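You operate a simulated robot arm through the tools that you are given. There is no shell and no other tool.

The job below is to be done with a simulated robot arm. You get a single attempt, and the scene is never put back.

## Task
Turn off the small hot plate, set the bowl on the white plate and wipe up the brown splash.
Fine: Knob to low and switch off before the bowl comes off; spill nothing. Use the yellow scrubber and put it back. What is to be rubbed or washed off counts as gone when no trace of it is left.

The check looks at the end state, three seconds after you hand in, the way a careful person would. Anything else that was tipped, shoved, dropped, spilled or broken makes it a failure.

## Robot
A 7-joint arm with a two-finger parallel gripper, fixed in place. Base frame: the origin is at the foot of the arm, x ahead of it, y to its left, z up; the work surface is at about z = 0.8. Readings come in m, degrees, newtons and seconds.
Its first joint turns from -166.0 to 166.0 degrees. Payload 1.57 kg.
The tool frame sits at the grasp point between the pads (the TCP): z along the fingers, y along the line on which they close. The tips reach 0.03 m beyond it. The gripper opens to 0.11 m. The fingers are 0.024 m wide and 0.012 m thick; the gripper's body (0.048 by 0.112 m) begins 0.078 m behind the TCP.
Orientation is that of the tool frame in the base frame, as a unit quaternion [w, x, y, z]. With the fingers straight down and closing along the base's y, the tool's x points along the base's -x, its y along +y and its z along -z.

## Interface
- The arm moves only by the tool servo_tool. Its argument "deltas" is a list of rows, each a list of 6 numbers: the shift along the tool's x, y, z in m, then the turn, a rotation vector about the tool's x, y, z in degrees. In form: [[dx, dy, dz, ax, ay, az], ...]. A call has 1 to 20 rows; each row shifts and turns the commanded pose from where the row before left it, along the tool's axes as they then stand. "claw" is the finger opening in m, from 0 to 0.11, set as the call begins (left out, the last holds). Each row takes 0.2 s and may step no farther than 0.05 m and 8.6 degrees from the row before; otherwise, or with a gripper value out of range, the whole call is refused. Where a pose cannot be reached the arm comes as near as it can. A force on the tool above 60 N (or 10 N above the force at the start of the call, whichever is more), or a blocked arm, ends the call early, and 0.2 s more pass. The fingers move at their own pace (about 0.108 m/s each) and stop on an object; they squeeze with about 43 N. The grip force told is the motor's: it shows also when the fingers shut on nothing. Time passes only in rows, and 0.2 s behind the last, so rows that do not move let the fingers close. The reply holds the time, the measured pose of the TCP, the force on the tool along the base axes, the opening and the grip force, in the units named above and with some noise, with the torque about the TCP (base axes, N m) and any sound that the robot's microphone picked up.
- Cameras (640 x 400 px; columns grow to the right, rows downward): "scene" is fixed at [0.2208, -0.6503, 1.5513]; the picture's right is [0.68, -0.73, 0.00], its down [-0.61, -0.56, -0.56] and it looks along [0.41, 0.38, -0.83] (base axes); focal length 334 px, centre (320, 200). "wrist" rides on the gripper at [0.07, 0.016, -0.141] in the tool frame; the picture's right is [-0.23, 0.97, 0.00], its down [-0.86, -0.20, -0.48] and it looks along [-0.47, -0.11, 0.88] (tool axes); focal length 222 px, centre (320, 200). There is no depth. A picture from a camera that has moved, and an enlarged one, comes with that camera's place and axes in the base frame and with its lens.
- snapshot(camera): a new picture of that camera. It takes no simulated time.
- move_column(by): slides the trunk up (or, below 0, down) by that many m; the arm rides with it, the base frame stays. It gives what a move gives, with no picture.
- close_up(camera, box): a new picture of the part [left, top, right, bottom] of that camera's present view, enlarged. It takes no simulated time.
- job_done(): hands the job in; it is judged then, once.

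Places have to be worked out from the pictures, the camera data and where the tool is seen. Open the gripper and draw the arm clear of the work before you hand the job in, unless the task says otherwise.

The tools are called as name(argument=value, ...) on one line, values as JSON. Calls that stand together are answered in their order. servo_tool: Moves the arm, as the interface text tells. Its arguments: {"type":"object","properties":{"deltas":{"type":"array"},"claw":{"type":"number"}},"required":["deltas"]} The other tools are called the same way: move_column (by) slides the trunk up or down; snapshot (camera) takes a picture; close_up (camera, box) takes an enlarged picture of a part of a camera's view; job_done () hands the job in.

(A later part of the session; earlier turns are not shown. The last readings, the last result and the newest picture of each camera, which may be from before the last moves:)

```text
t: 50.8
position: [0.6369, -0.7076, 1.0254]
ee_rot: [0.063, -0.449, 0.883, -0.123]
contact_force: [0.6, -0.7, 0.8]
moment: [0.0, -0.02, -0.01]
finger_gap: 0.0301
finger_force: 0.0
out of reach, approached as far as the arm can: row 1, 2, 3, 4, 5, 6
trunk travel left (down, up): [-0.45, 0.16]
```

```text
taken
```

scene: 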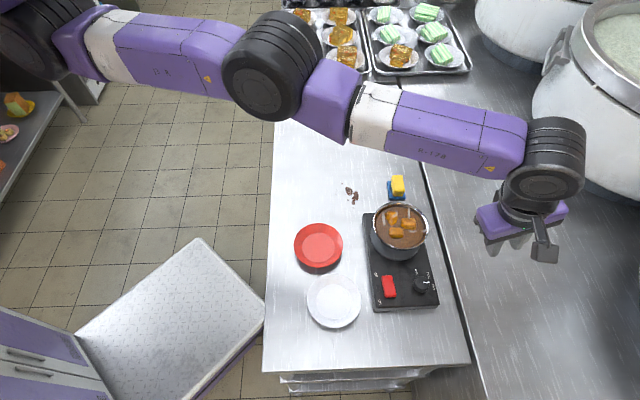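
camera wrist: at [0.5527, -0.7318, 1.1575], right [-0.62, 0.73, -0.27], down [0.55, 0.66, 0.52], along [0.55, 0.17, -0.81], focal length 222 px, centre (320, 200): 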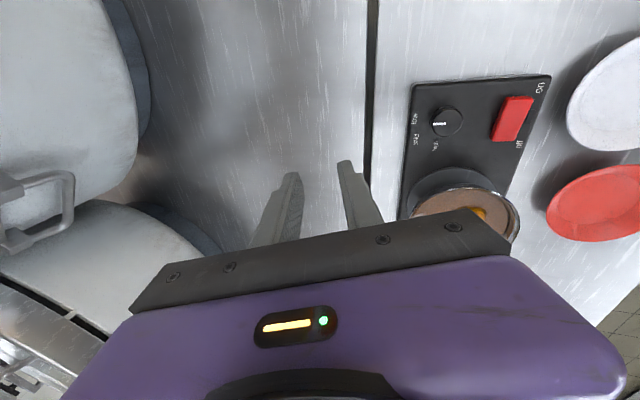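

The solver drifted: the arm could not follow and ended at (0.637, -0.708). I proceed carefully: untilt first, then see if it moves back normally in small steps.

servo_tool(deltas=[[0, 0, 0, -8, 0, 0], [0, 0, 0, -8, 0, 0], [0, 0, -0.02, 0, 0, 0], [0, 0, 0, 0, 0, 0]])

```text
t: 51.8
position: [0.6142, -0.6549, 1.0465]
ee_rot: [0.0, -0.453, 0.891, 0.0]
contact_force: [-1.5, -0.2, -0.2]
moment: [0.0, 0.03, -0.02]
finger_gap: 0.0297
finger_force: 0.2
out of reach, approached as far as the arm can: row 1, 2
trunk travel left (down, up): [-0.45, 0.16]
```

Vertical again and moving up worked. I test a small move back toward the robot.

servo_tool(deltas=[[-0.0044, 0.0279, 0, 0, 0, 0], [0, 0, 0, 0, 0, 0]])

```text
t: 52.4
position: [0.6068, -0.6563, 1.0476]
ee_rot: [0.0, -0.455, 0.891, 0.001]
contact_force: [0.7, -0.2, 0.3]
moment: [0.02, 0.04, 0.01]
finger_gap: 0.0301
finger_force: 0.1
out of reach, approached as far as the arm can: row 1
trunk travel left (down, up): [-0.45, 0.16]
```

Inward motion is still blocked at this yaw. I rotate back clockwise 24° and try again, with a scene picture to see the arm's posture.

servo_tool(deltas=[[0, 0, 0, 0, 0, 8], [0, 0, 0, 0, 0, 8], [0, 0, 0, 0, 0, 8], [0, 0, 0, 0, 0, 0]])

snapshot(camera="scene")

```text
t: 53.4
position: [0.6071, -0.6581, 1.048]
ee_rot: [0.001, -0.259, 0.966, 0.0]
contact_force: [0.1, 0.3, 0.1]
moment: [0.02, 0.0, 0.0]
finger_gap: 0.0299
finger_force: 0.0
trunk travel left (down, up): [-0.45, 0.16]
```

```text
taken
```

scene: 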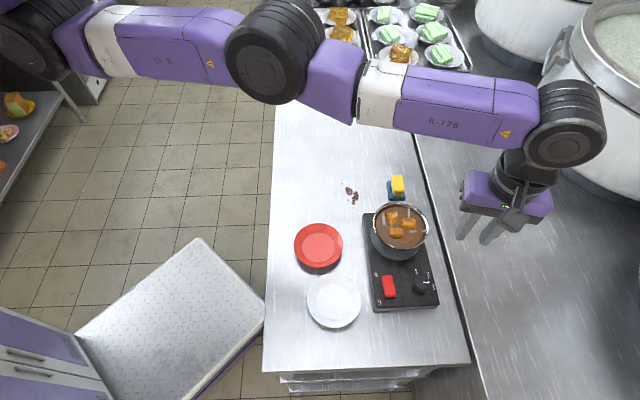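

The elbow has swung to an awkward side. I try moving back toward the robot in small steps from here.

servo_tool(deltas=[[0.0, 0.02, -0.01, 0, 0, 8], [0.0, 0.02, -0.01, 0, 0, 8], [0.0, 0.02, -0.01, 0, 0, 0], [0, 0, 0, 0, 0, 0]])

snapshot(camera="scene")

```text
t: 54.4
position: [0.6079, -0.6551, 1.0811]
ee_rot: [0.001, -0.121, 0.993, 0.0]
contact_force: [-1.1, 0.8, 0.1]
moment: [0.01, -0.03, -0.02]
finger_gap: 0.03
finger_force: 0.0
out of reach, approached as far as the arm can: row 1, 2, 3
trunk travel left (down, up): [-0.45, 0.16]
```

```text
taken
```

scene: 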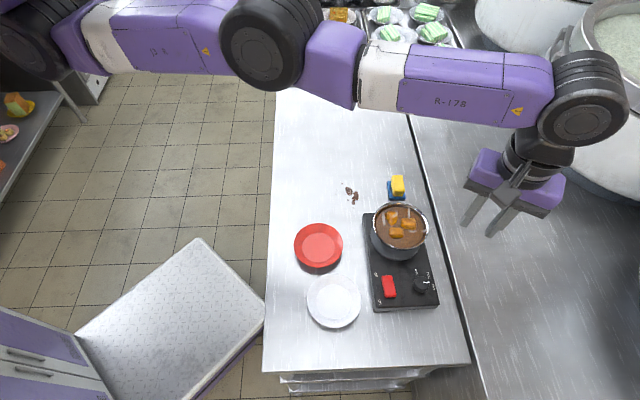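

Vertical moves work but inward ones are refused. I test a sideways step (counter-clockwise about the base) to find which way is free.

servo_tool(deltas=[[-0.0175, 0.0097, 0, 0, 0, 0], [0, 0, 0, 0, 0, 0]])

servo_tool(deltas=[[0, 0, -0.03, 0, 0, 0], [0, 0, -0.03, 0, 0, 0], [0, 0, 0, 0, 0, 0]])

```text
t: 55.0
position: [0.6262, -0.6463, 1.0815]
ee_rot: [0.0, -0.121, 0.993, 0.001]
contact_force: [-0.1, -1.0, -0.5]
moment: [0.0, -0.01, 0.0]
finger_gap: 0.0302
finger_force: 0.1
out of reach, approached as far as the arm can: row 1
trunk travel left (down, up): [-0.45, 0.16]
```

```text
t: 55.8
position: [0.6245, -0.6421, 1.1403]
ee_rot: [0.001, -0.122, 0.993, 0.0]
contact_force: [0.1, 0.5, -0.3]
moment: [0.02, -0.02, 0.01]
finger_gap: 0.0302
finger_force: 0.0
out of reach, approached as far as the arm can: row 2
trunk travel left (down, up): [-0.45, 0.16]
```

I rotate the tool further clockwise (to about yaw +20°, where the arm moved freely before) and retry moving inward.

servo_tool(deltas=[[0, 0, 0, 0, 0, 8.5], [0, 0, 0, 0, 0, 8.5], [0, 0, 0, 0, 0, 8.5], [0, 0, 0, 0, 0, 8.5], [0, 0, 0, 0, 0, 0]])

servo_tool(deltas=[[0.02, 0.012, 0, 0, 0, 0], [0, 0, 0, 0, 0, 0]])

snapshot(camera="scene")

```text
t: 57.0
position: [0.6234, -0.6426, 1.1392]
ee_rot: [0.0, 0.175, 0.985, 0.0]
contact_force: [0.5, 0.2, 0.2]
moment: [0.01, 0.01, 0.02]
finger_gap: 0.0301
finger_force: 0.0
trunk travel left (down, up): [-0.45, 0.16]
```

```text
t: 57.6
position: [0.6173, -0.6426, 1.143]
ee_rot: [0.0, 0.174, 0.985, 0.001]
contact_force: [0.5, 0.1, 0.3]
moment: [0.01, 0.01, -0.02]
finger_gap: 0.0296
finger_force: 0.0
out of reach, approached as far as the arm can: row 1
trunk travel left (down, up): [-0.45, 0.16]
```

```text
taken
```

scene: 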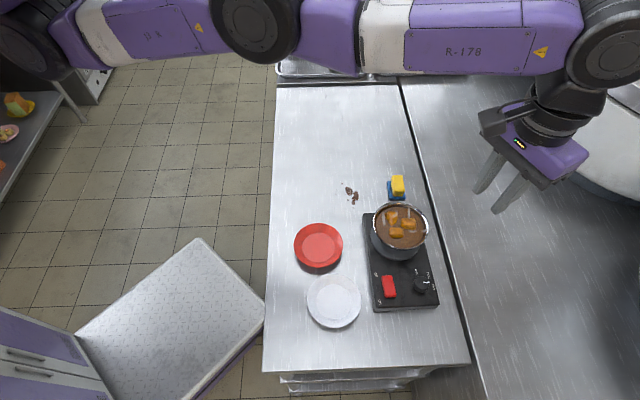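

The arm seems stretched toward a singular posture. I test whether it can come down, which should relax it.

servo_tool(deltas=[[0, 0, 0.02, 0, 0, 0], [0, 0, 0.02, 0, 0, 0], [0, 0, 0, 0, 0, 0]])

servo_tool(deltas=[[0.01, 0.006, 0, 0, 0, 0], [0.01, 0.006, 0, 0, 0, 0], [0.01, 0.006, 0, 0, 0, 0], [0, 0, 0, 0, 0, 0]])

```text
t: 58.4
position: [0.6183, -0.6478, 1.1042]
ee_rot: [-0.001, 0.175, 0.985, 0.001]
contact_force: [-1.0, 0.6, -0.4]
moment: [0.0, -0.04, 0.03]
finger_gap: 0.0298
finger_force: 0.0
out of reach, approached as far as the arm can: row 1, 2
trunk travel left (down, up): [-0.45, 0.16]
```

```text
t: 59.4
position: [0.615, -0.6492, 1.1055]
ee_rot: [0.0, 0.175, 0.985, 0.001]
contact_force: [-0.1, -0.2, 0.1]
moment: [0.0, -0.04, -0.01]
finger_gap: 0.0303
finger_force: 0.0
out of reach, approached as far as the arm can: row 1, 2, 3
trunk travel left (down, up): [-0.45, 0.16]
```

I check whether outward motion and return are possible, to learn which side of a joint limit the arm is on.

servo_tool(deltas=[[-0.02, -0.012, 0, 0, 0, 0], [-0.02, -0.012, 0, 0, 0, 0], [0, 0, 0, 0, 0, 0]])

snapshot(camera="scene")

servo_tool(deltas=[[0.02, 0.012, 0, 0, 0, 0], [0.02, 0.012, 0, 0, 0, 0], [0, 0, 0, 0, 0, 0]])

```text
t: 60.2
position: [0.6219, -0.6487, 1.1037]
ee_rot: [0.0, 0.173, 0.985, 0.0]
contact_force: [0.3, 0.5, -0.4]
moment: [0.0, 0.02, 0.01]
finger_gap: 0.03
finger_force: 0.1
out of reach, approached as far as the arm can: row 1, 2
trunk travel left (down, up): [-0.45, 0.16]
```

```text
taken
```

scene: 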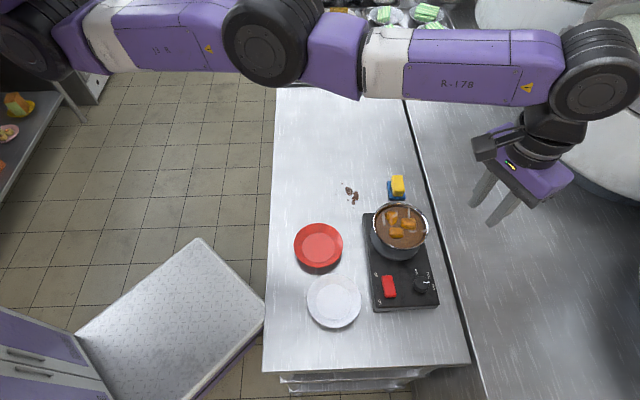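

```text
t: 61.0
position: [0.6103, -0.6514, 1.1072]
ee_rot: [0.0, 0.172, 0.985, 0.001]
contact_force: [0.0, -0.3, 0.9]
moment: [-0.02, -0.01, 0.02]
finger_gap: 0.03
finger_force: 0.2
out of reach, approached as far as the arm can: row 1, 2
trunk travel left (down, up): [-0.45, 0.16]
```

Both outward and inward are limited: the arm is fully stretched (singular). Larger inward commands seem to bend it a little, so I try bigger inward steps.

servo_tool(deltas=[[0.0401, 0.0203, 0, 0, 0, 0], [0.0401, 0.0203, 0, 0, 0, 0], [0.0401, 0.0203, 0, 0, 0, 0], [0, 0, 0, 0, 0, 0]])

snapshot(camera="scene")

```text
t: 62.0
position: [0.5885, -0.6602, 1.114]
ee_rot: [0.0, 0.174, 0.985, 0.001]
contact_force: [-0.1, 0.3, 0.2]
moment: [0.01, 0.01, -0.02]
finger_gap: 0.03
finger_force: 0.0
out of reach, approached as far as the arm can: row 1, 2, 3
trunk travel left (down, up): [-0.45, 0.16]
```

```text
taken
```

scene: 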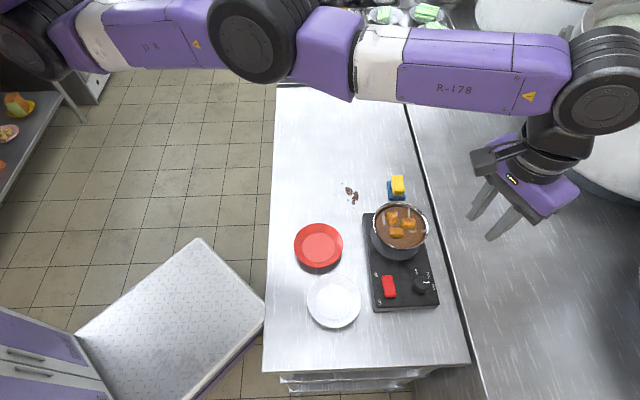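

It is bending slowly (radius 0.893 → 0.884). I repeat with more large inward steps.

servo_tool(deltas=[[0.042, 0.025, 0, 0, 0, 0], [0.042, 0.025, 0, 0, 0, 0], [0.042, 0.025, 0, 0, 0, 0], [0.042, 0.025, 0, 0, 0, 0], [0.042, 0.025, 0, 0, 0, 0], [0.042, 0.025, 0, 0, 0, 0], [0, 0, 0, 0, 0, 0]])

snapshot(camera="scene")

```text
t: 63.6
position: [0.5466, -0.6727, 1.1337]
ee_rot: [-0.001, 0.174, 0.985, 0.001]
contact_force: [0.6, -0.2, -0.2]
moment: [-0.02, 0.01, 0.01]
finger_gap: 0.0301
finger_force: 0.0
out of reach, approached as far as the arm can: row 1, 2, 3, 4, 5, 6
trunk travel left (down, up): [-0.45, 0.16]
```

```text
taken
```

scene: 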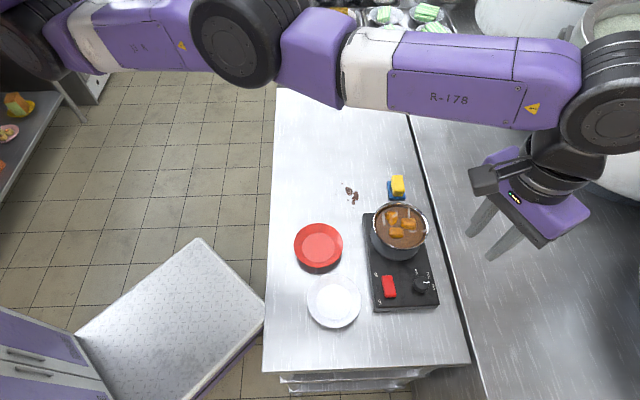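

The lost direction is along the stretched elbow line. I push the hand in the elbow's bending plane (up and toward +x+y) so the elbow flexes, then try inward again.

servo_tool(deltas=[[-0.013, 0.015, -0.034, 0, 0, 0], [-0.013, 0.015, -0.034, 0, 0, 0], [-0.013, 0.015, -0.034, 0, 0, 0], [-0.013, 0.015, -0.034, 0, 0, 0], [0, 0, 0, 0, 0, 0]])

servo_tool(deltas=[[0.02, 0.02, 0, 0, 0, 0], [0.02, 0.02, 0, 0, 0, 0], [0.02, 0.02, 0, 0, 0, 0], [0, 0, 0, 0, 0, 0]])

snapshot(camera="scene")

```text
t: 64.8
position: [0.6077, -0.6181, 1.261]
ee_rot: [0.0, 0.174, 0.985, 0.0]
contact_force: [0.0, 0.2, 0.1]
moment: [0.0, -0.02, -0.02]
finger_gap: 0.03
finger_force: 0.0
out of reach, approached as far as the arm can: row 2, 3, 4
trunk travel left (down, up): [-0.45, 0.16]
```

```text
t: 65.8
position: [0.6062, -0.611, 1.2722]
ee_rot: [-0.001, 0.174, 0.985, 0.0]
contact_force: [-0.1, 1.4, -0.1]
moment: [0.02, 0.01, -0.01]
finger_gap: 0.0301
finger_force: 0.0
out of reach, approached as far as the arm can: row 1, 2, 3
trunk travel left (down, up): [-0.45, 0.16]
```

```text
taken
```

scene: 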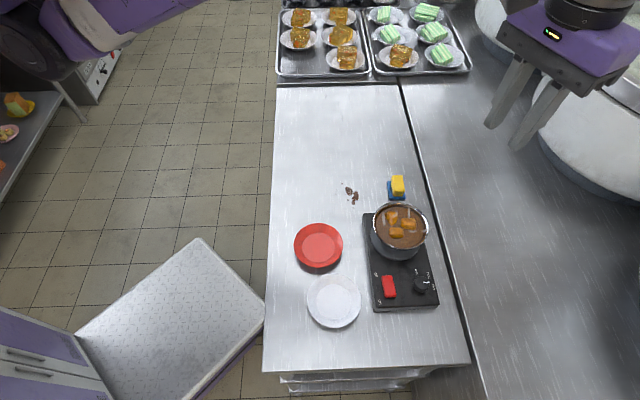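

It slid along the fully stretched shell, so straightening was the wrong way. Going down and inward makes the elbow bend; I command directly toward (0.50, -0.45, 1.05).

servo_tool(deltas=[[0.0221, 0.0164, 0.0317, 0, 0, 0], [0.0221, 0.0164, 0.0317, 0, 0, 0], [0.0221, 0.0164, 0.0317, 0, 0, 0], [0.0221, 0.0164, 0.0317, 0, 0, 0], [0, 0, 0, 0, 0, 0]])

snapshot(camera="scene")

```text
t: 67.0
position: [0.6024, -0.6322, 1.2195]
ee_rot: [-0.001, 0.174, 0.985, 0.0]
contact_force: [0.0, -0.8, -0.1]
moment: [-0.02, 0.01, -0.01]
finger_gap: 0.0299
finger_force: 0.1
out of reach, approached as far as the arm can: row 1, 2, 3, 4
trunk travel left (down, up): [-0.45, 0.16]
```

```text
taken
```

scene: 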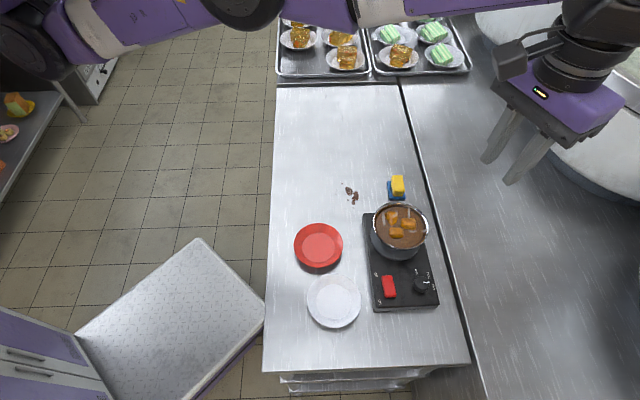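

Still on the stretched shell. Earlier, sustained inward commands at z≈1.1 did bend the elbow by about 30°, so I go down there and push inward longer.

servo_tool(deltas=[[0, 0, 0.03, 0, 0, 0], [0, 0, 0.03, 0, 0, 0], [0, 0, 0.03, 0, 0, 0], [0, 0, 0.03, 0, 0, 0], [0, 0, 0, 0, 0, 0]])

servo_tool(deltas=[[0.042, 0.025, 0, 0, 0, 0], [0.042, 0.025, 0, 0, 0, 0], [0.042, 0.025, 0, 0, 0, 0], [0.042, 0.025, 0, 0, 0, 0], [0.042, 0.025, 0, 0, 0, 0], [0.042, 0.025, 0, 0, 0, 0], [0.042, 0.025, 0, 0, 0, 0], [0.042, 0.025, 0, 0, 0, 0], [0.042, 0.025, 0, 0, 0, 0], [0.042, 0.025, 0, 0, 0, 0], [0, 0, 0, 0, 0, 0]])

snapshot(camera="scene")

```text
t: 68.2
position: [0.6115, -0.6522, 1.1019]
ee_rot: [-0.001, 0.173, 0.985, 0.001]
contact_force: [0.1, 0.3, -0.5]
moment: [0.02, -0.01, 0.05]
finger_gap: 0.0299
finger_force: 0.1
out of reach, approached as far as the arm can: row 1, 2, 3, 4
trunk travel left (down, up): [-0.45, 0.16]
```

```text
t: 70.6
position: [0.5368, -0.6771, 1.1307]
ee_rot: [0.0, 0.174, 0.985, 0.002]
contact_force: [-0.6, -0.5, -0.5]
moment: [-0.02, 0.0, 0.02]
finger_gap: 0.03
finger_force: 0.1
out of reach, approached as far as the arm can: row 1, 2, 3, 4, 5, 6, 7, 8, 9, 10
trunk travel left (down, up): [-0.45, 0.16]
```

```text
taken
```

scene: 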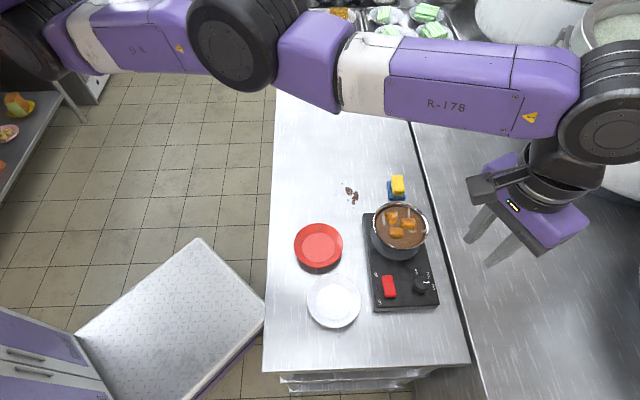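

I'm still on a stretched posture. I try a different free direction: swing counter-clockwise around the base (toward +x+y), then inward, to get the elbow off its stop.

servo_tool(deltas=[[-0.0208, 0.034, 0.01, 0, 0, 0], [-0.0208, 0.034, 0.01, 0, 0, 0], [-0.0208, 0.034, 0.01, 0, 0, 0], [-0.0208, 0.034, 0.01, 0, 0, 0], [0, 0, 0, 0, 0, 0]])

servo_tool(deltas=[[0.04, 0.015, 0, 0, 0, 0], [0.04, 0.015, 0, 0, 0, 0], [0.04, 0.015, 0, 0, 0, 0], [0, 0, 0, 0, 0, 0]])

snapshot(camera="scene")

```text
t: 71.8
position: [0.6824, -0.6142, 1.0943]
ee_rot: [-0.001, 0.174, 0.985, 0.0]
contact_force: [-0.6, 0.1, -0.4]
moment: [0.01, -0.01, 0.01]
finger_gap: 0.03
finger_force: 0.2
out of reach, approached as far as the arm can: row 1, 2, 3, 4
trunk travel left (down, up): [-0.45, 0.16]
```

```text
t: 72.8
position: [0.6548, -0.6286, 1.1025]
ee_rot: [-0.002, 0.175, 0.985, 0.003]
contact_force: [-0.6, 0.9, -0.7]
moment: [-0.01, -0.02, 0.0]
finger_gap: 0.03
finger_force: 0.0
out of reach, approached as far as the arm can: row 1, 2, 3
trunk travel left (down, up): [-0.45, 0.16]
```

```text
taken
```

scene: 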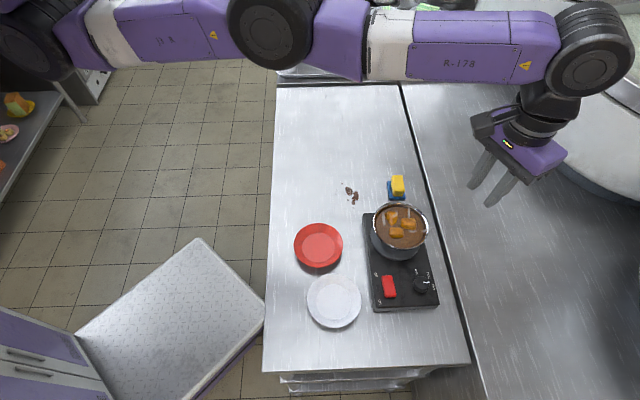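

Perhaps the elbow passed its straight point and sits on the wrong side of it. I stretch outward first, swing in the elbow's original bending direction, then retract.

servo_tool(deltas=[[-0.036, -0.0266, 0, 0, 0, 0], [-0.036, -0.0266, 0, 0, 0, 0], [-0.0298, 0.0151, -0.0236, 0, 0, 0], [-0.0298, 0.0151, -0.0236, 0, 0, 0], [-0.0198, 0.0251, -0.0236, 0, 0, 0], [0, 0, 0, 0, 0, 0]])

servo_tool(deltas=[[0.018, 0.0133, 0, 0, 0, 0], [0.018, 0.0133, 0, 0, 0, 0], [0.018, 0.0133, 0, 0, 0, 0], [0, 0, 0, 0, 0, 0]])

snapshot(camera="scene")

```text
t: 74.2
position: [0.7345, -0.572, 1.1625]
ee_rot: [0.0, 0.174, 0.985, 0.0]
contact_force: [0.2, 0.0, 0.2]
moment: [-0.01, 0.03, -0.01]
finger_gap: 0.0302
finger_force: 0.0
out of reach, approached as far as the arm can: row 1, 2, 3, 4, 5
trunk travel left (down, up): [-0.45, 0.16]
```

```text
t: 75.2
position: [0.7328, -0.5649, 1.1759]
ee_rot: [-0.001, 0.175, 0.985, 0.002]
contact_force: [0.9, 0.0, -0.1]
moment: [-0.01, 0.02, -0.01]
finger_gap: 0.0298
finger_force: 0.0
out of reach, approached as far as the arm can: row 1, 2, 3
trunk travel left (down, up): [-0.45, 0.16]
```

```text
taken
```

scene: 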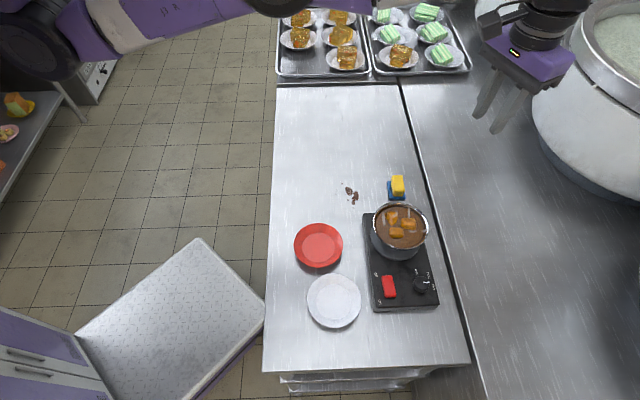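

I test whether leaning the tool outward (16°) is free, to see if the wrist joint is what blocks.

servo_tool(deltas=[[0, 0, 0, 2.42, -7.6, 0], [0, 0, 0, 2.42, -7.6, 0], [0, 0, 0, 0, 0, 0]])

servo_tool(deltas=[[0.018, 0.0133, 0, 0, 0, 0], [0.018, 0.0133, 0, 0, 0, 0], [0, 0, 0, 0, 0, 0]])

```text
t: 76.0
position: [0.7703, -0.6181, 1.1886]
ee_rot: [0.123, 0.173, 0.975, -0.064]
contact_force: [-0.5, 0.7, -0.3]
moment: [0.01, 0.02, 0.02]
finger_gap: 0.0298
finger_force: 0.0
out of reach, approached as far as the arm can: row 1, 2
trunk travel left (down, up): [-0.45, 0.16]
```

```text
t: 76.8
position: [0.7701, -0.6166, 1.1862]
ee_rot: [0.122, 0.173, 0.975, -0.064]
contact_force: [0.3, -0.8, -0.4]
moment: [0.0, -0.01, -0.01]
finger_gap: 0.03
finger_force: 0.1
out of reach, approached as far as the arm can: row 1, 2
trunk travel left (down, up): [-0.45, 0.16]
```

The wrist stays on a sphere of radius ≈0.636 m around a fixed shoulder near (0.344, -0.079, 1.281): the elbow is just past straight, against its stop. I untilt, stretch to exactly straight, then swing sideways while retracting so the elbow falls to its proper side.

servo_tool(deltas=[[0, 0, 0, -2.42, 7.6, 0], [0, 0, 0, -2.42, 7.6, 0], [-0.0167, -0.0102, -0.0041, 0, 0, 0], [0.0028, 0.0345, -0.0243, 0, 0, 0], [0.0028, 0.0345, -0.0243, 0, 0, 0], [0, 0, 0, 0, 0, 0]])

servo_tool(deltas=[[0.0167, 0.0102, 0.0041, 0, 0, 0], [0.0167, 0.0102, 0.0041, 0, 0, 0], [0, 0, 0, 0, 0, 0]])

```text
t: 78.2
position: [0.7692, -0.5186, 1.2302]
ee_rot: [-0.002, 0.174, 0.985, 0.001]
contact_force: [0.3, 1.3, -0.5]
moment: [0.02, 0.01, 0.02]
finger_gap: 0.0299
finger_force: 0.1
out of reach, approached as far as the arm can: row 1, 2, 3, 4, 5
trunk travel left (down, up): [-0.45, 0.16]
```

```text
t: 79.0
position: [0.7683, -0.5179, 1.2331]
ee_rot: [0.0, 0.174, 0.985, 0.0]
contact_force: [-0.5, -0.4, 0.6]
moment: [-0.06, 0.02, 0.0]
finger_gap: 0.0302
finger_force: 0.0
out of reach, approached as far as the arm can: row 1, 2
trunk travel left (down, up): [-0.45, 0.16]
```

That side didn't take. I test the opposite: straight down by 4 cm (which also shortens the reach), then retract.

servo_tool(deltas=[[0, 0, 0.042, 0, 0, 0], [0, 0, 0.042, 0, 0, 0], [0, 0, 0, 0, 0, 0]])

servo_tool(deltas=[[0.0172, 0.0084, 0.0, 0, 0, 0], [0.0172, 0.0084, 0.0, 0, 0, 0], [0, 0, 0, 0, 0, 0]])

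```text
t: 79.8
position: [0.7807, -0.5311, 1.1512]
ee_rot: [-0.001, 0.173, 0.985, 0.0]
contact_force: [-0.2, -0.8, -0.4]
moment: [0.01, 0.0, -0.01]
finger_gap: 0.0299
finger_force: 0.0
out of reach, approached as far as the arm can: row 1, 2
trunk travel left (down, up): [-0.45, 0.16]
```

```text
t: 80.6
position: [0.7805, -0.5323, 1.1579]
ee_rot: [-0.001, 0.175, 0.985, 0.0]
contact_force: [0.9, 0.5, 0.4]
moment: [-0.02, 0.02, -0.05]
finger_gap: 0.0298
finger_force: 0.1
out of reach, approached as far as the arm can: row 1, 2
trunk travel left (down, up): [-0.45, 0.16]
```

Still on the shell. I look at the arm closely in the scene view to understand its posture.

snapshot(camera="scene")

snapshot(camera="wrist")

```text
taken
```

scene: 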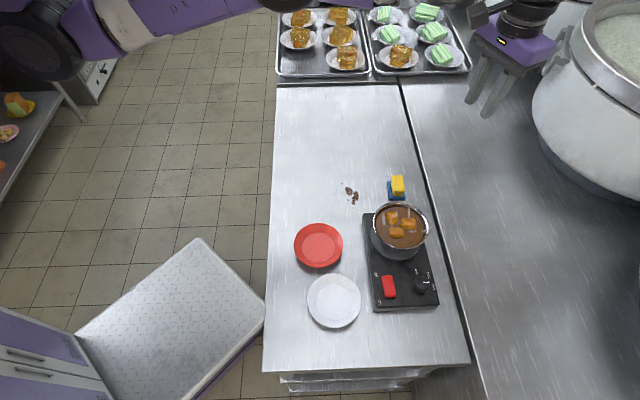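

```text
taken
camera wrist: at [0.7213, -0.4934, 1.3006], right [0.55, 0.84, 0.0], down [0.74, -0.48, 0.48], along [0.4, -0.26, -0.88], focal length 222 px, centre (320, 200)
```

wrist: 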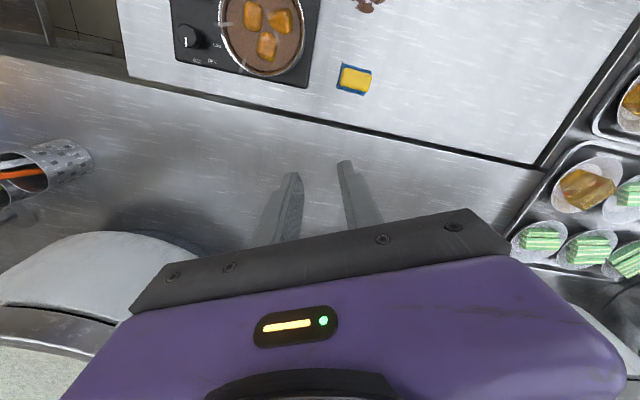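

The shoulder is fixed, so this is simply a straight elbow the solver can't leave. I try other sideways directions combined with slight retraction, watching for an unflagged row.

servo_tool(deltas=[[-0.0037, 0.0297, 0.0305, 0, 0, 0], [0, 0, 0, 0, 0, 0]])

servo_tool(deltas=[[0.037, -0.012, 0.02, 0, 0, 0], [0, 0, 0, 0, 0, 0]])

servo_tool(deltas=[[0.03, -0.015, -0.03, 0, 0, 0], [0, 0, 0, 0, 0, 0]])

```text
t: 81.2
position: [0.8037, -0.5162, 1.1306]
ee_rot: [-0.002, 0.173, 0.985, 0.001]
contact_force: [0.1, -0.3, 0.2]
moment: [-0.01, 0.02, -0.04]
finger_gap: 0.0301
finger_force: 0.1
out of reach, approached as far as the arm can: row 1
trunk travel left (down, up): [-0.45, 0.16]
```

```text
t: 81.8
position: [0.7848, -0.5367, 1.1136]
ee_rot: [-0.001, 0.175, 0.985, 0.001]
contact_force: [1.3, 0.6, 0.0]
moment: [0.02, -0.03, -0.04]
finger_gap: 0.0302
finger_force: 0.0
out of reach, approached as far as the arm can: row 1
trunk travel left (down, up): [-0.45, 0.16]
```

```text
t: 82.4
position: [0.7616, -0.5499, 1.1451]
ee_rot: [-0.001, 0.174, 0.985, 0.001]
contact_force: [-0.6, 0.5, 0.8]
moment: [0.01, 0.01, -0.03]
finger_gap: 0.0303
finger_force: 0.1
out of reach, approached as far as the arm can: row 1
trunk travel left (down, up): [-0.45, 0.16]
```

I repeat, but each time stretching to exactly straight first, then swinging one way with slight retraction, then retracting.

servo_tool(deltas=[[-0.0174, -0.0094, -0.0031, 0, 0, 0], [-0.0091, 0.0312, 0.0333, 0, 0, 0], [0.0261, 0.0141, 0.0047, 0, 0, 0], [0, 0, 0, 0, 0, 0]])

servo_tool(deltas=[[-0.0174, -0.0094, -0.0031, 0, 0, 0], [0.0299, -0.02, -0.0295, 0, 0, 0], [0.0261, 0.0141, 0.0047, 0, 0, 0], [0, 0, 0, 0, 0, 0]])

servo_tool(deltas=[[-0.0174, -0.0094, -0.0031, 0, 0, 0], [0.0318, -0.034, 0.0019, 0, 0, 0], [0.0261, 0.0141, 0.0047, 0, 0, 0], [0, 0, 0, 0, 0, 0]])

```text
t: 83.4
position: [0.7893, -0.531, 1.113]
ee_rot: [-0.001, 0.174, 0.985, 0.001]
contact_force: [-0.2, 0.4, -0.5]
moment: [-0.01, 0.03, -0.01]
finger_gap: 0.0299
finger_force: 0.0
out of reach, approached as far as the arm can: row 1, 2, 3
trunk travel left (down, up): [-0.45, 0.16]
```

```text
t: 84.4
position: [0.7606, -0.5497, 1.145]
ee_rot: [-0.001, 0.175, 0.985, 0.002]
contact_force: [-0.2, 0.2, -0.2]
moment: [0.03, 0.0, -0.06]
finger_gap: 0.03
finger_force: 0.0
out of reach, approached as far as the arm can: row 1, 2, 3
trunk travel left (down, up): [-0.45, 0.16]
```

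```text
t: 85.4
position: [0.7264, -0.5783, 1.1445]
ee_rot: [0.0, 0.174, 0.985, 0.002]
contact_force: [-0.4, 0.2, -0.2]
moment: [-0.01, 0.01, -0.01]
finger_gap: 0.0298
finger_force: 0.1
out of reach, approached as far as the arm can: row 1, 2, 3
trunk travel left (down, up): [-0.45, 0.16]
```

From the very first pictures the elbow originally bulged toward −x (horizontally). So the correct swing is counter-clockwise (+h). I stretch, swing that way while staying stretched, then retract with a bit more swing.

servo_tool(deltas=[[-0.025, -0.016, -0.0047, 0, 0, 0], [-0.025, -0.016, -0.0047, 0, 0, 0], [-0.034, 0.0257, -0.0023, 0, 0, 0], [-0.034, 0.0257, -0.0023, 0, 0, 0], [-0.034, 0.0257, -0.0023, 0, 0, 0], [0.0151, 0.0176, 0.0031, 0, 0, 0], [0.0151, 0.0176, 0.0031, 0, 0, 0], [0.0151, 0.0176, 0.0031, 0, 0, 0], [0, 0, 0, 0, 0, 0]])

snapshot(camera="scene")

```text
t: 87.4
position: [0.8057, -0.5059, 1.1415]
ee_rot: [0.0, 0.173, 0.985, 0.0]
contact_force: [-0.6, -0.5, 0.9]
moment: [-0.01, 0.0, 0.01]
finger_gap: 0.0301
finger_force: 0.2
out of reach, approached as far as the arm can: row 1, 2, 3, 4, 5, 6, 7, 8
trunk travel left (down, up): [-0.45, 0.16]
```

```text
taken
```

scene: 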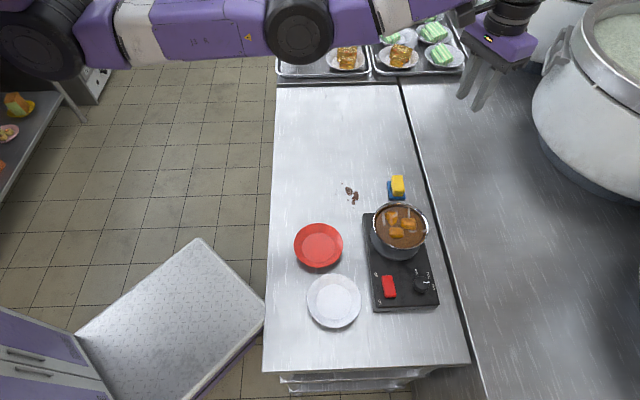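

I try the trunk: a small column move changes the geometry and may re-seed the arm controller; then I test an inward step.

move_column(by=-0.05)

servo_tool(deltas=[[0.02, 0.0062, 0.0031, 0, 0, 0], [0.02, 0.0062, 0.0031, 0, 0, 0], [0, 0, 0, 0, 0, 0]])

```text
t: 88.3
position: [0.8053, -0.5065, 1.0903]
ee_rot: [0.0, 0.174, 0.985, 0.0]
contact_force: [-0.6, -0.3, -0.8]
moment: [-0.01, 0.0, 0.0]
finger_gap: 0.0299
finger_force: 0.0
trunk travel left (down, up): [-0.4, 0.21]
```

```text
t: 89.1
position: [0.8055, -0.5061, 1.0908]
ee_rot: [0.001, 0.173, 0.985, 0.001]
contact_force: [1.0, 0.6, 0.5]
moment: [-0.01, 0.0, 0.0]
finger_gap: 0.0298
finger_force: 0.1
out of reach, approached as far as the arm can: row 1, 2
trunk travel left (down, up): [-0.4, 0.21]
```

No change. I try the vertical swing directions properly (stretch, swing down while stretched, then retract), then the same upward.

servo_tool(deltas=[[-0.037, -0.0125, -0.006, 0, 0, 0], [-0.037, -0.0125, -0.006, 0, 0, 0], [-0.0215, -0.0078, 0.0365, 0, 0, 0], [-0.0215, -0.0078, 0.0365, 0, 0, 0], [-0.0215, -0.0078, 0.0365, 0, 0, 0], [0.0175, 0.0055, 0.012, 0, 0, 0], [0.0175, 0.0055, 0.012, 0, 0, 0], [0.0175, 0.0055, 0.012, 0, 0, 0], [0, 0, 0, 0, 0, 0]])

servo_tool(deltas=[[-0.037, -0.0125, -0.001, 0, 0, 0], [-0.037, -0.0125, -0.001, 0, 0, 0], [-0.0155, -0.005, -0.042, 0, 0, 0], [-0.0155, -0.005, -0.042, 0, 0, 0], [-0.0155, -0.005, -0.042, 0, 0, 0], [0.0195, 0.0065, -0.01, 0, 0, 0], [0.0195, 0.0065, -0.01, 0, 0, 0], [0.0195, 0.0065, -0.01, 0, 0, 0], [0, 0, 0, 0, 0, 0]])

snapshot(camera="scene")

```text
t: 91.1
position: [0.7756, -0.4832, 0.9458]
ee_rot: [0.0, 0.173, 0.985, -0.002]
contact_force: [-0.5, 0.4, -0.6]
moment: [0.01, -0.03, 0.0]
finger_gap: 0.03
finger_force: 0.0
out of reach, approached as far as the arm can: row 1, 2, 3, 4, 5
trunk travel left (down, up): [-0.4, 0.21]
```

```text
t: 93.1
position: [0.8145, -0.5024, 1.0972]
ee_rot: [-0.001, 0.173, 0.985, 0.001]
contact_force: [0.5, 0.1, -0.9]
moment: [-0.02, -0.04, 0.03]
finger_gap: 0.03
finger_force: 0.1
out of reach, approached as far as the arm can: row 2, 3, 4, 5, 6, 7, 8
trunk travel left (down, up): [-0.4, 0.21]
```

```text
taken
```

scene: 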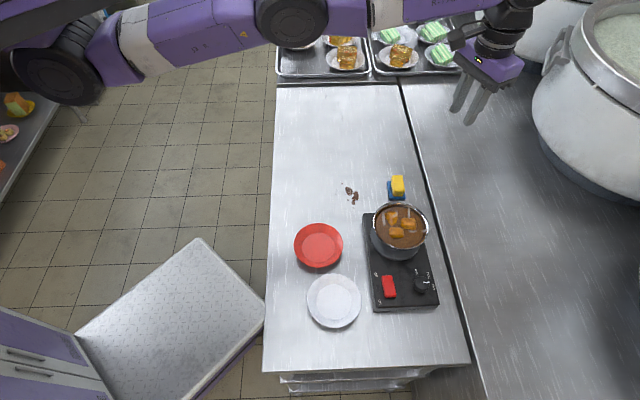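

The downward swing worked (rows 6–8 were unflagged and the arm bent); my second call stretched it again. I repeat only the downward one and keep retracting.

servo_tool(deltas=[[-0.037, -0.0125, -0.006, 0, 0, 0], [-0.037, -0.0125, -0.006, 0, 0, 0], [-0.0215, -0.0078, 0.0365, 0, 0, 0], [-0.0215, -0.0078, 0.0365, 0, 0, 0], [-0.0215, -0.0078, 0.0365, 0, 0, 0], [0.0175, 0.0055, 0.012, 0, 0, 0], [0.0175, 0.0055, 0.012, 0, 0, 0], [0.0175, 0.0055, 0.012, 0, 0, 0], [0.02, 0.007, 0.0, 0, 0, 0], [0.02, 0.007, 0.0, 0, 0, 0], [0, 0, 0, 0, 0, 0]])

snapshot(camera="scene")

```text
t: 95.5
position: [0.8245, -0.5039, 0.9508]
ee_rot: [-0.001, 0.174, 0.985, 0.0]
contact_force: [0.0, -0.4, -0.2]
moment: [0.0, -0.02, 0.03]
finger_gap: 0.0296
finger_force: 0.0
out of reach, approached as far as the arm can: row 1, 2, 3, 4, 5, 6, 7, 8, 9, 10
trunk travel left (down, up): [-0.4, 0.21]
```

```text
taken
```

scene: 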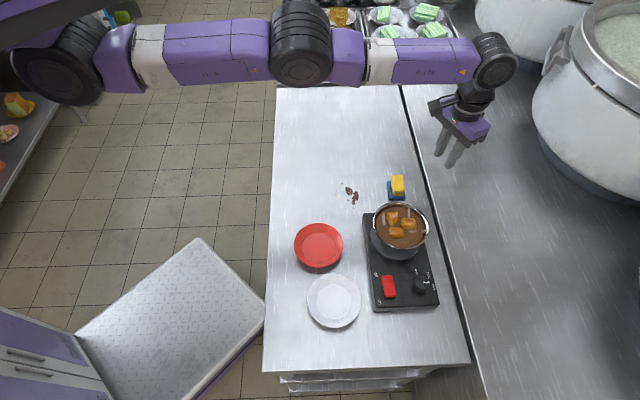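

It got stretched again from the upward swing. I raise the trunk 0.12 m for room and repeat the downward swing, longer this time, followed by retraction.

move_column(by=0.12)

servo_tool(deltas=[[-0.037, -0.0125, 0.0, 0, 0, 0], [-0.0215, -0.0078, 0.0365, 0, 0, 0], [-0.0215, -0.0078, 0.0365, 0, 0, 0], [-0.0215, -0.0078, 0.0365, 0, 0, 0], [0.0175, 0.0055, 0.012, 0, 0, 0], [0.0175, 0.0055, 0.012, 0, 0, 0], [0.0175, 0.0055, 0.012, 0, 0, 0], [0, 0, 0, 0, 0, 0]])

```text
t: 97.0
position: [0.8244, -0.5029, 1.073]
ee_rot: [-0.001, 0.173, 0.985, 0.0]
contact_force: [0.7, -0.6, -0.4]
moment: [-0.01, 0.04, 0.0]
finger_gap: 0.03
finger_force: 0.0
trunk travel left (down, up): [-0.52, 0.09]
```

```text
t: 98.8
position: [0.8139, -0.4895, 0.9374]
ee_rot: [-0.002, 0.175, 0.984, 0.001]
contact_force: [-0.4, 0.3, -0.5]
moment: [0.0, -0.03, -0.03]
finger_gap: 0.03
finger_force: 0.0
out of reach, approached as far as the arm can: row 1, 2, 3, 4, 5, 6, 7
trunk travel left (down, up): [-0.52, 0.09]
```

I replicate the sequence that preceded the success: trunk up a bit, counter-clockwise swing, slight retraction, then the downward swing with retraction.

move_column(by=0.08)

servo_tool(deltas=[[-0.037, -0.0125, -0.005, 0, 0, 0], [-0.0265, 0.033, -0.0023, 0, 0, 0], [-0.0265, 0.033, -0.0023, 0, 0, 0], [0.0151, 0.0176, 0.0031, 0, 0, 0], [0.0151, 0.0176, 0.0031, 0, 0, 0], [0, 0, 0, 0, 0, 0]])

servo_tool(deltas=[[-0.037, -0.0125, -0.006, 0, 0, 0], [-0.037, -0.0125, -0.006, 0, 0, 0], [-0.0215, -0.0078, 0.0365, 0, 0, 0], [-0.0215, -0.0078, 0.0365, 0, 0, 0], [0.0175, 0.0055, 0.012, 0, 0, 0], [0.0175, 0.0055, 0.012, 0, 0, 0], [0.0175, 0.0055, 0.012, 0, 0, 0], [0, 0, 0, 0, 0, 0]])

```text
t: 100.0
position: [0.8133, -0.4877, 1.0179]
ee_rot: [-0.002, 0.174, 0.985, 0.001]
contact_force: [0.2, -0.9, 0.9]
moment: [-0.02, -0.02, 0.01]
finger_gap: 0.0303
finger_force: 0.0
trunk travel left (down, up): [-0.6, 0.01]
```

```text
t: 101.4
position: [0.8737, -0.4171, 1.0189]
ee_rot: [-0.004, 0.173, 0.985, 0.002]
contact_force: [0.9, 0.1, 0.6]
moment: [0.0, -0.02, 0.0]
finger_gap: 0.03
finger_force: 0.1
out of reach, approached as far as the arm can: row 1, 2, 3, 4, 5
trunk travel left (down, up): [-0.6, 0.01]
```

```text
t: 103.2
position: [0.8497, -0.4065, 0.935]
ee_rot: [-0.003, 0.173, 0.985, 0.002]
contact_force: [-0.7, -0.4, 0.1]
moment: [-0.01, 0.01, -0.02]
finger_gap: 0.0301
finger_force: 0.0
out of reach, approached as far as the arm can: row 1, 2, 3, 4, 5, 6, 7
trunk travel left (down, up): [-0.6, 0.01]
```

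Not yet. I'll go back toward the state before the success: raise the arm, return the trunk to its start height and swing back clockwise, then repeat the same sequence exactly.

servo_tool(deltas=[[0, 0, -0.045, 0, 0, 0], [0, 0, -0.045, 0, 0, 0], [0, 0, -0.045, 0, 0, 0], [0, 0, -0.045, 0, 0, 0], [0, 0, -0.045, 0, 0, 0], [0, 0, -0.045, 0, 0, 0], [0, 0, 0, 0, 0, 0]])

move_column(by=-0.15)

snapshot(camera="scene")

```text
t: 104.8
position: [0.8839, -0.4328, 1.1966]
ee_rot: [-0.004, 0.174, 0.985, 0.003]
contact_force: [0.8, 0.5, -0.1]
moment: [0.0, -0.06, -0.02]
finger_gap: 0.03
finger_force: 0.0
out of reach, approached as far as the arm can: row 1, 2, 3, 4, 5
trunk travel left (down, up): [-0.6, 0.01]
```

```text
t: 106.5
position: [0.8833, -0.4327, 1.0455]
ee_rot: [-0.004, 0.173, 0.985, 0.002]
contact_force: [0.3, 0.8, 0.2]
moment: [0.03, 0.02, 0.0]
finger_gap: 0.0299
finger_force: 0.0
trunk travel left (down, up): [-0.45, 0.16]
```

```text
taken
```

scene: 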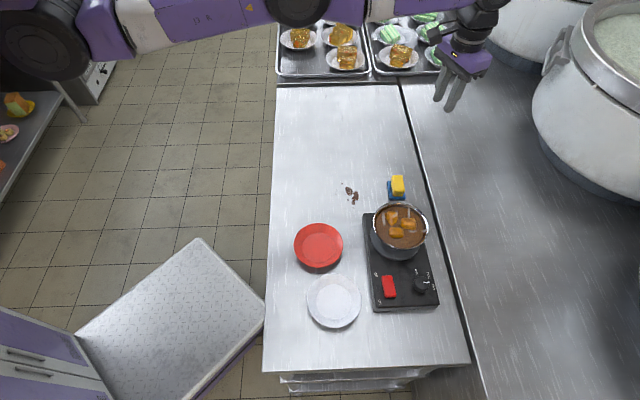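

I set up the same start again (higher, slightly clockwise), then stretch, swing down four steps and retract while moving down.

servo_tool(deltas=[[0.0139, -0.0232, -0.036, 0, 0, 0], [0.0139, -0.0232, -0.036, 0, 0, 0], [0.0139, -0.0232, -0.036, 0, 0, 0], [0.0139, -0.0232, -0.036, 0, 0, 0], [0, 0, 0, 0, 0, 0]])

servo_tool(deltas=[[-0.0367, -0.0154, -0.009, 0, 0, 0], [-0.0367, -0.0154, -0.009, 0, 0, 0], [-0.0111, -0.0046, 0.0365, 0, 0, 0], [-0.0111, -0.0046, 0.0365, 0, 0, 0], [-0.0111, -0.0046, 0.0365, 0, 0, 0], [-0.0111, -0.0046, 0.0365, 0, 0, 0], [0.0185, 0.0078, 0.012, 0, 0, 0], [0.0185, 0.0078, 0.012, 0, 0, 0], [0.0185, 0.0078, 0.012, 0, 0, 0], [0, 0, 0, 0, 0, 0]])

```text
t: 107.7
position: [0.8027, -0.5026, 1.192]
ee_rot: [-0.003, 0.174, 0.985, 0.002]
contact_force: [-0.2, 0.0, -0.4]
moment: [0.05, 0.02, 0.0]
finger_gap: 0.0301
finger_force: 0.0
out of reach, approached as far as the arm can: row 1
trunk travel left (down, up): [-0.45, 0.16]
```

```text
t: 109.9
position: [0.8104, -0.5145, 1.0052]
ee_rot: [-0.005, 0.173, 0.985, 0.003]
contact_force: [0.9, 0.9, 0.0]
moment: [0.0, 0.01, -0.02]
finger_gap: 0.0301
finger_force: 0.0
out of reach, approached as far as the arm can: row 1, 2, 3, 4, 5, 6, 7, 8, 9
trunk travel left (down, up): [-0.45, 0.16]
```

In the first of those calls rows 2–4 were reached (chord inside the sphere), so swinging up and clockwise bends the right way. I repeat that swing with a slight retraction and stop there.

servo_tool(deltas=[[0.0139, -0.02, -0.036, 0, 0, 0], [0.0139, -0.02, -0.036, 0, 0, 0], [0.0139, -0.02, -0.036, 0, 0, 0], [0, 0, 0, 0, 0, 0]])

```text
t: 110.9
position: [0.7533, -0.5606, 1.1136]
ee_rot: [-0.004, 0.174, 0.985, 0.002]
contact_force: [-0.5, 0.7, 0.5]
moment: [-0.01, -0.03, -0.02]
finger_gap: 0.0301
finger_force: 0.1
out of reach, approached as far as the arm can: row 1
trunk travel left (down, up): [-0.45, 0.16]
```

Rows 2–3 were reached. Now a small inward step from here to test.

servo_tool(deltas=[[0.0125, -0.008, -0.015, 0, 0, 0], [0, 0, 0, 0, 0, 0]])

servo_tool(deltas=[[0.009, 0.005, 0.0, 0, 0, 0], [0, 0, 0, 0, 0, 0]])

```text
t: 111.5
position: [0.7417, -0.5655, 1.128]
ee_rot: [-0.005, 0.174, 0.985, 0.004]
contact_force: [-0.6, -0.5, -0.1]
moment: [0.0, -0.01, -0.04]
finger_gap: 0.03
finger_force: 0.0
out of reach, approached as far as the arm can: row 1
trunk travel left (down, up): [-0.45, 0.16]
```

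```text
t: 112.1
position: [0.7418, -0.5647, 1.1283]
ee_rot: [-0.005, 0.174, 0.985, 0.003]
contact_force: [-0.1, -0.2, 1.0]
moment: [-0.04, -0.02, 0.0]
finger_gap: 0.0298
finger_force: 0.0
out of reach, approached as far as the arm can: row 1
trunk travel left (down, up): [-0.45, 0.16]
```

The only real successes followed a downward trunk move. I lower the trunk 0.08 m and right after that swing down with gentle retraction.

move_column(by=-0.08)

servo_tool(deltas=[[-0.035, -0.019, -0.004, 0, 0, 0], [-0.02, -0.011, 0.0365, 0, 0, 0], [-0.02, -0.011, 0.0365, 0, 0, 0], [0.0165, 0.009, 0.012, 0, 0, 0], [0.0165, 0.009, 0.012, 0, 0, 0], [0.0165, 0.009, 0.006, 0, 0, 0], [0.0165, 0.009, 0.0, 0, 0, 0], [0, 0, 0, 0, 0, 0]])

```text
t: 113.3
position: [0.7418, -0.5656, 1.0465]
ee_rot: [-0.004, 0.174, 0.985, 0.003]
contact_force: [0.9, -1.3, -0.3]
moment: [0.01, -0.01, 0.03]
finger_gap: 0.0298
finger_force: 0.1
trunk travel left (down, up): [-0.37, 0.24]
```

```text
t: 115.1
position: [0.7458, -0.5698, 0.9429]
ee_rot: [-0.007, 0.174, 0.985, 0.004]
contact_force: [0.8, -0.4, 0.1]
moment: [0.02, -0.02, 0.0]
finger_gap: 0.0301
finger_force: 0.0
out of reach, approached as far as the arm can: row 1, 2, 3, 4, 5, 6, 7
trunk travel left (down, up): [-0.37, 0.24]
```

The pattern suggests the correct side is reached by swinging counter-clockwise and down together. I raise the trunk for room, then stretch fully and do exactly that combined swing with slight retraction.

move_column(by=0.16)

servo_tool(deltas=[[-0.039, -0.021, 0.006, 0, 0, 0], [-0.039, -0.021, 0.006, 0, 0, 0], [-0.039, -0.021, 0.006, 0, 0, 0], [-0.0115, 0.029, 0.031, 0, 0, 0], [-0.0115, 0.029, 0.031, 0, 0, 0], [-0.0115, 0.029, 0.031, 0, 0, 0], [0.011, 0.017, 0.012, 0, 0, 0], [0.011, 0.017, 0.012, 0, 0, 0], [0.011, 0.017, 0.012, 0, 0, 0], [0, 0, 0, 0, 0, 0]])

```text
t: 116.9
position: [0.747, -0.5709, 1.1028]
ee_rot: [-0.006, 0.173, 0.985, 0.003]
contact_force: [0.5, -0.2, -0.7]
moment: [-0.01, 0.04, -0.04]
finger_gap: 0.0299
finger_force: 0.0
trunk travel left (down, up): [-0.53, 0.08]
```

```text
t: 119.1
position: [0.7976, -0.4398, 0.9644]
ee_rot: [-0.006, 0.175, 0.985, 0.005]
contact_force: [-1.1, -0.9, 0.0]
moment: [-0.01, -0.01, 0.03]
finger_gap: 0.0302
finger_force: 0.0
out of reach, approached as far as the arm can: row 1, 2, 3
trunk travel left (down, up): [-0.53, 0.08]
```

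It worked: rows 4–9 all reached, the elbow bends again. I retract well inside the workspace now.

servo_tool(deltas=[[0.02, 0.006, 0.0, 0, 0, 0], [0.02, 0.006, 0.0, 0, 0, 0], [0.03, 0.0, -0.01, 0, 0, 0], [0.03, 0.0, -0.01, 0, 0, 0], [0.03, 0.0, -0.015, 0, 0, 0], [0.03, 0.0, -0.015, 0, 0, 0], [0, 0, 0, 0, 0, 0]])

snapshot(camera="scene")

```text
t: 120.7
position: [0.6521, -0.3758, 1.0164]
ee_rot: [-0.005, 0.174, 0.985, 0.004]
contact_force: [-0.2, -0.1, 0.8]
moment: [0.01, 0.02, 0.01]
finger_gap: 0.0301
finger_force: 0.0
trunk travel left (down, up): [-0.53, 0.08]
```

```text
taken
```

scene: 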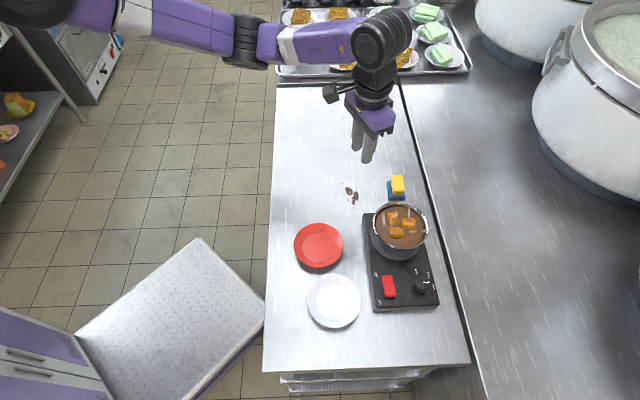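

Everything on the table is still in place. I return the trunk to its starting height, correct the small orientation error, and rotate to yaw −54° for a pinch on the robot-facing side of the rim — well inside the reach sphere this time.

servo_tool(deltas=[[0, 0, -0.03, 0, 0, 0], [0, 0, -0.03, 0.34, -0.64, 0], [0, 0, 0, 0, 0, -8.2], [0, 0, 0, 0, 0, -8.2], [0, 0, 0, 0, 0, -8.2], [0, 0, 0, 0, 0, -8.2], [0, 0, 0, 0, 0, -8.2], [0, 0, 0, 0, 0, -8.2], [0, 0, 0, 0, 0, -8.2], [0, 0, 0, 0, 0, -8.2], [0, 0, 0, 0, 0, -8.5], [0, 0, 0, 0, 0, 0]])

move_column(by=-0.08)

```text
t: 123.3
position: [0.6539, -0.376, 1.077]
ee_rot: [0.0, -0.456, 0.89, 0.001]
contact_force: [-0.6, -0.7, -0.5]
moment: [-0.02, 0.01, -0.04]
finger_gap: 0.0303
finger_force: 0.0
trunk travel left (down, up): [-0.53, 0.08]
```

```text
t: 124.5
position: [0.6534, -0.3755, 0.9957]
ee_rot: [-0.001, -0.455, 0.891, 0.0]
contact_force: [-0.3, 0.1, -0.4]
moment: [0.03, -0.01, -0.01]
finger_gap: 0.03
finger_force: 0.0
trunk travel left (down, up): [-0.45, 0.16]
```

Yaw −54° reached cleanly. I move over to the robot side of the bowl and lean the tool 16°.

servo_tool(deltas=[[0.0365, 0.0076, -0.002, 0, 0, 0], [0.0365, 0.0076, -0.002, 0, 0, 0], [0.0365, 0.0076, -0.002, 0, 0, 0], [0.0365, 0.0076, -0.002, 0, 0, 0], [0, 0, 0, 8, 0, 0], [0, 0, 0, 8, 0, 0], [0, 0, 0, 0, 0, 0]])

snapshot(camera="wrist")

snapshot(camera="scene")

```text
t: 126.1
position: [0.5425, -0.4774, 1.0062]
ee_rot: [0.063, -0.45, 0.882, -0.124]
contact_force: [0.3, -0.7, 0.0]
moment: [0.01, 0.01, 0.01]
finger_gap: 0.03
finger_force: 0.1
trunk travel left (down, up): [-0.45, 0.16]
```

```text
taken
camera wrist: at [0.4582, -0.5023, 1.1373], right [-0.62, 0.73, -0.27], down [0.55, 0.66, 0.51], along [0.55, 0.17, -0.81], focal length 222 px, centre (320, 200)
```

wrist: 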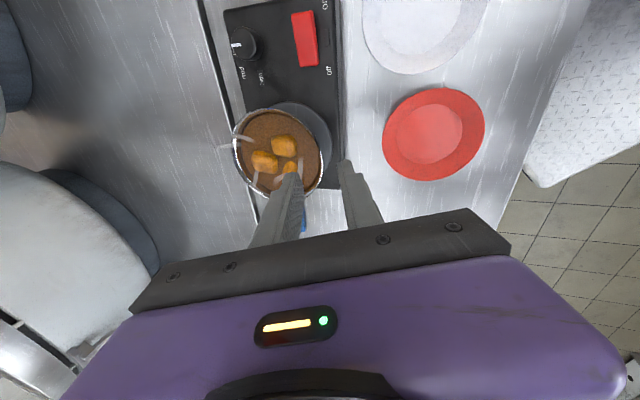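

```text
taken
```

scene: 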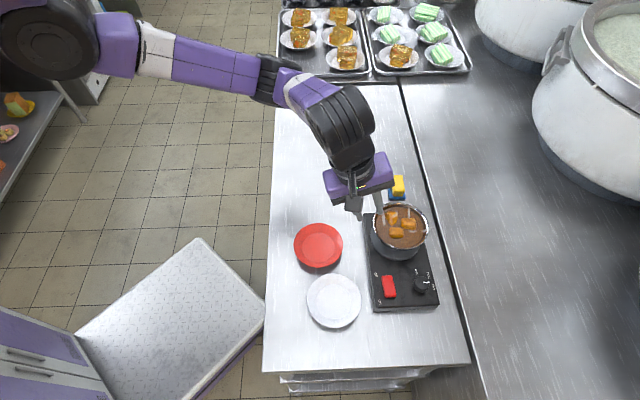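

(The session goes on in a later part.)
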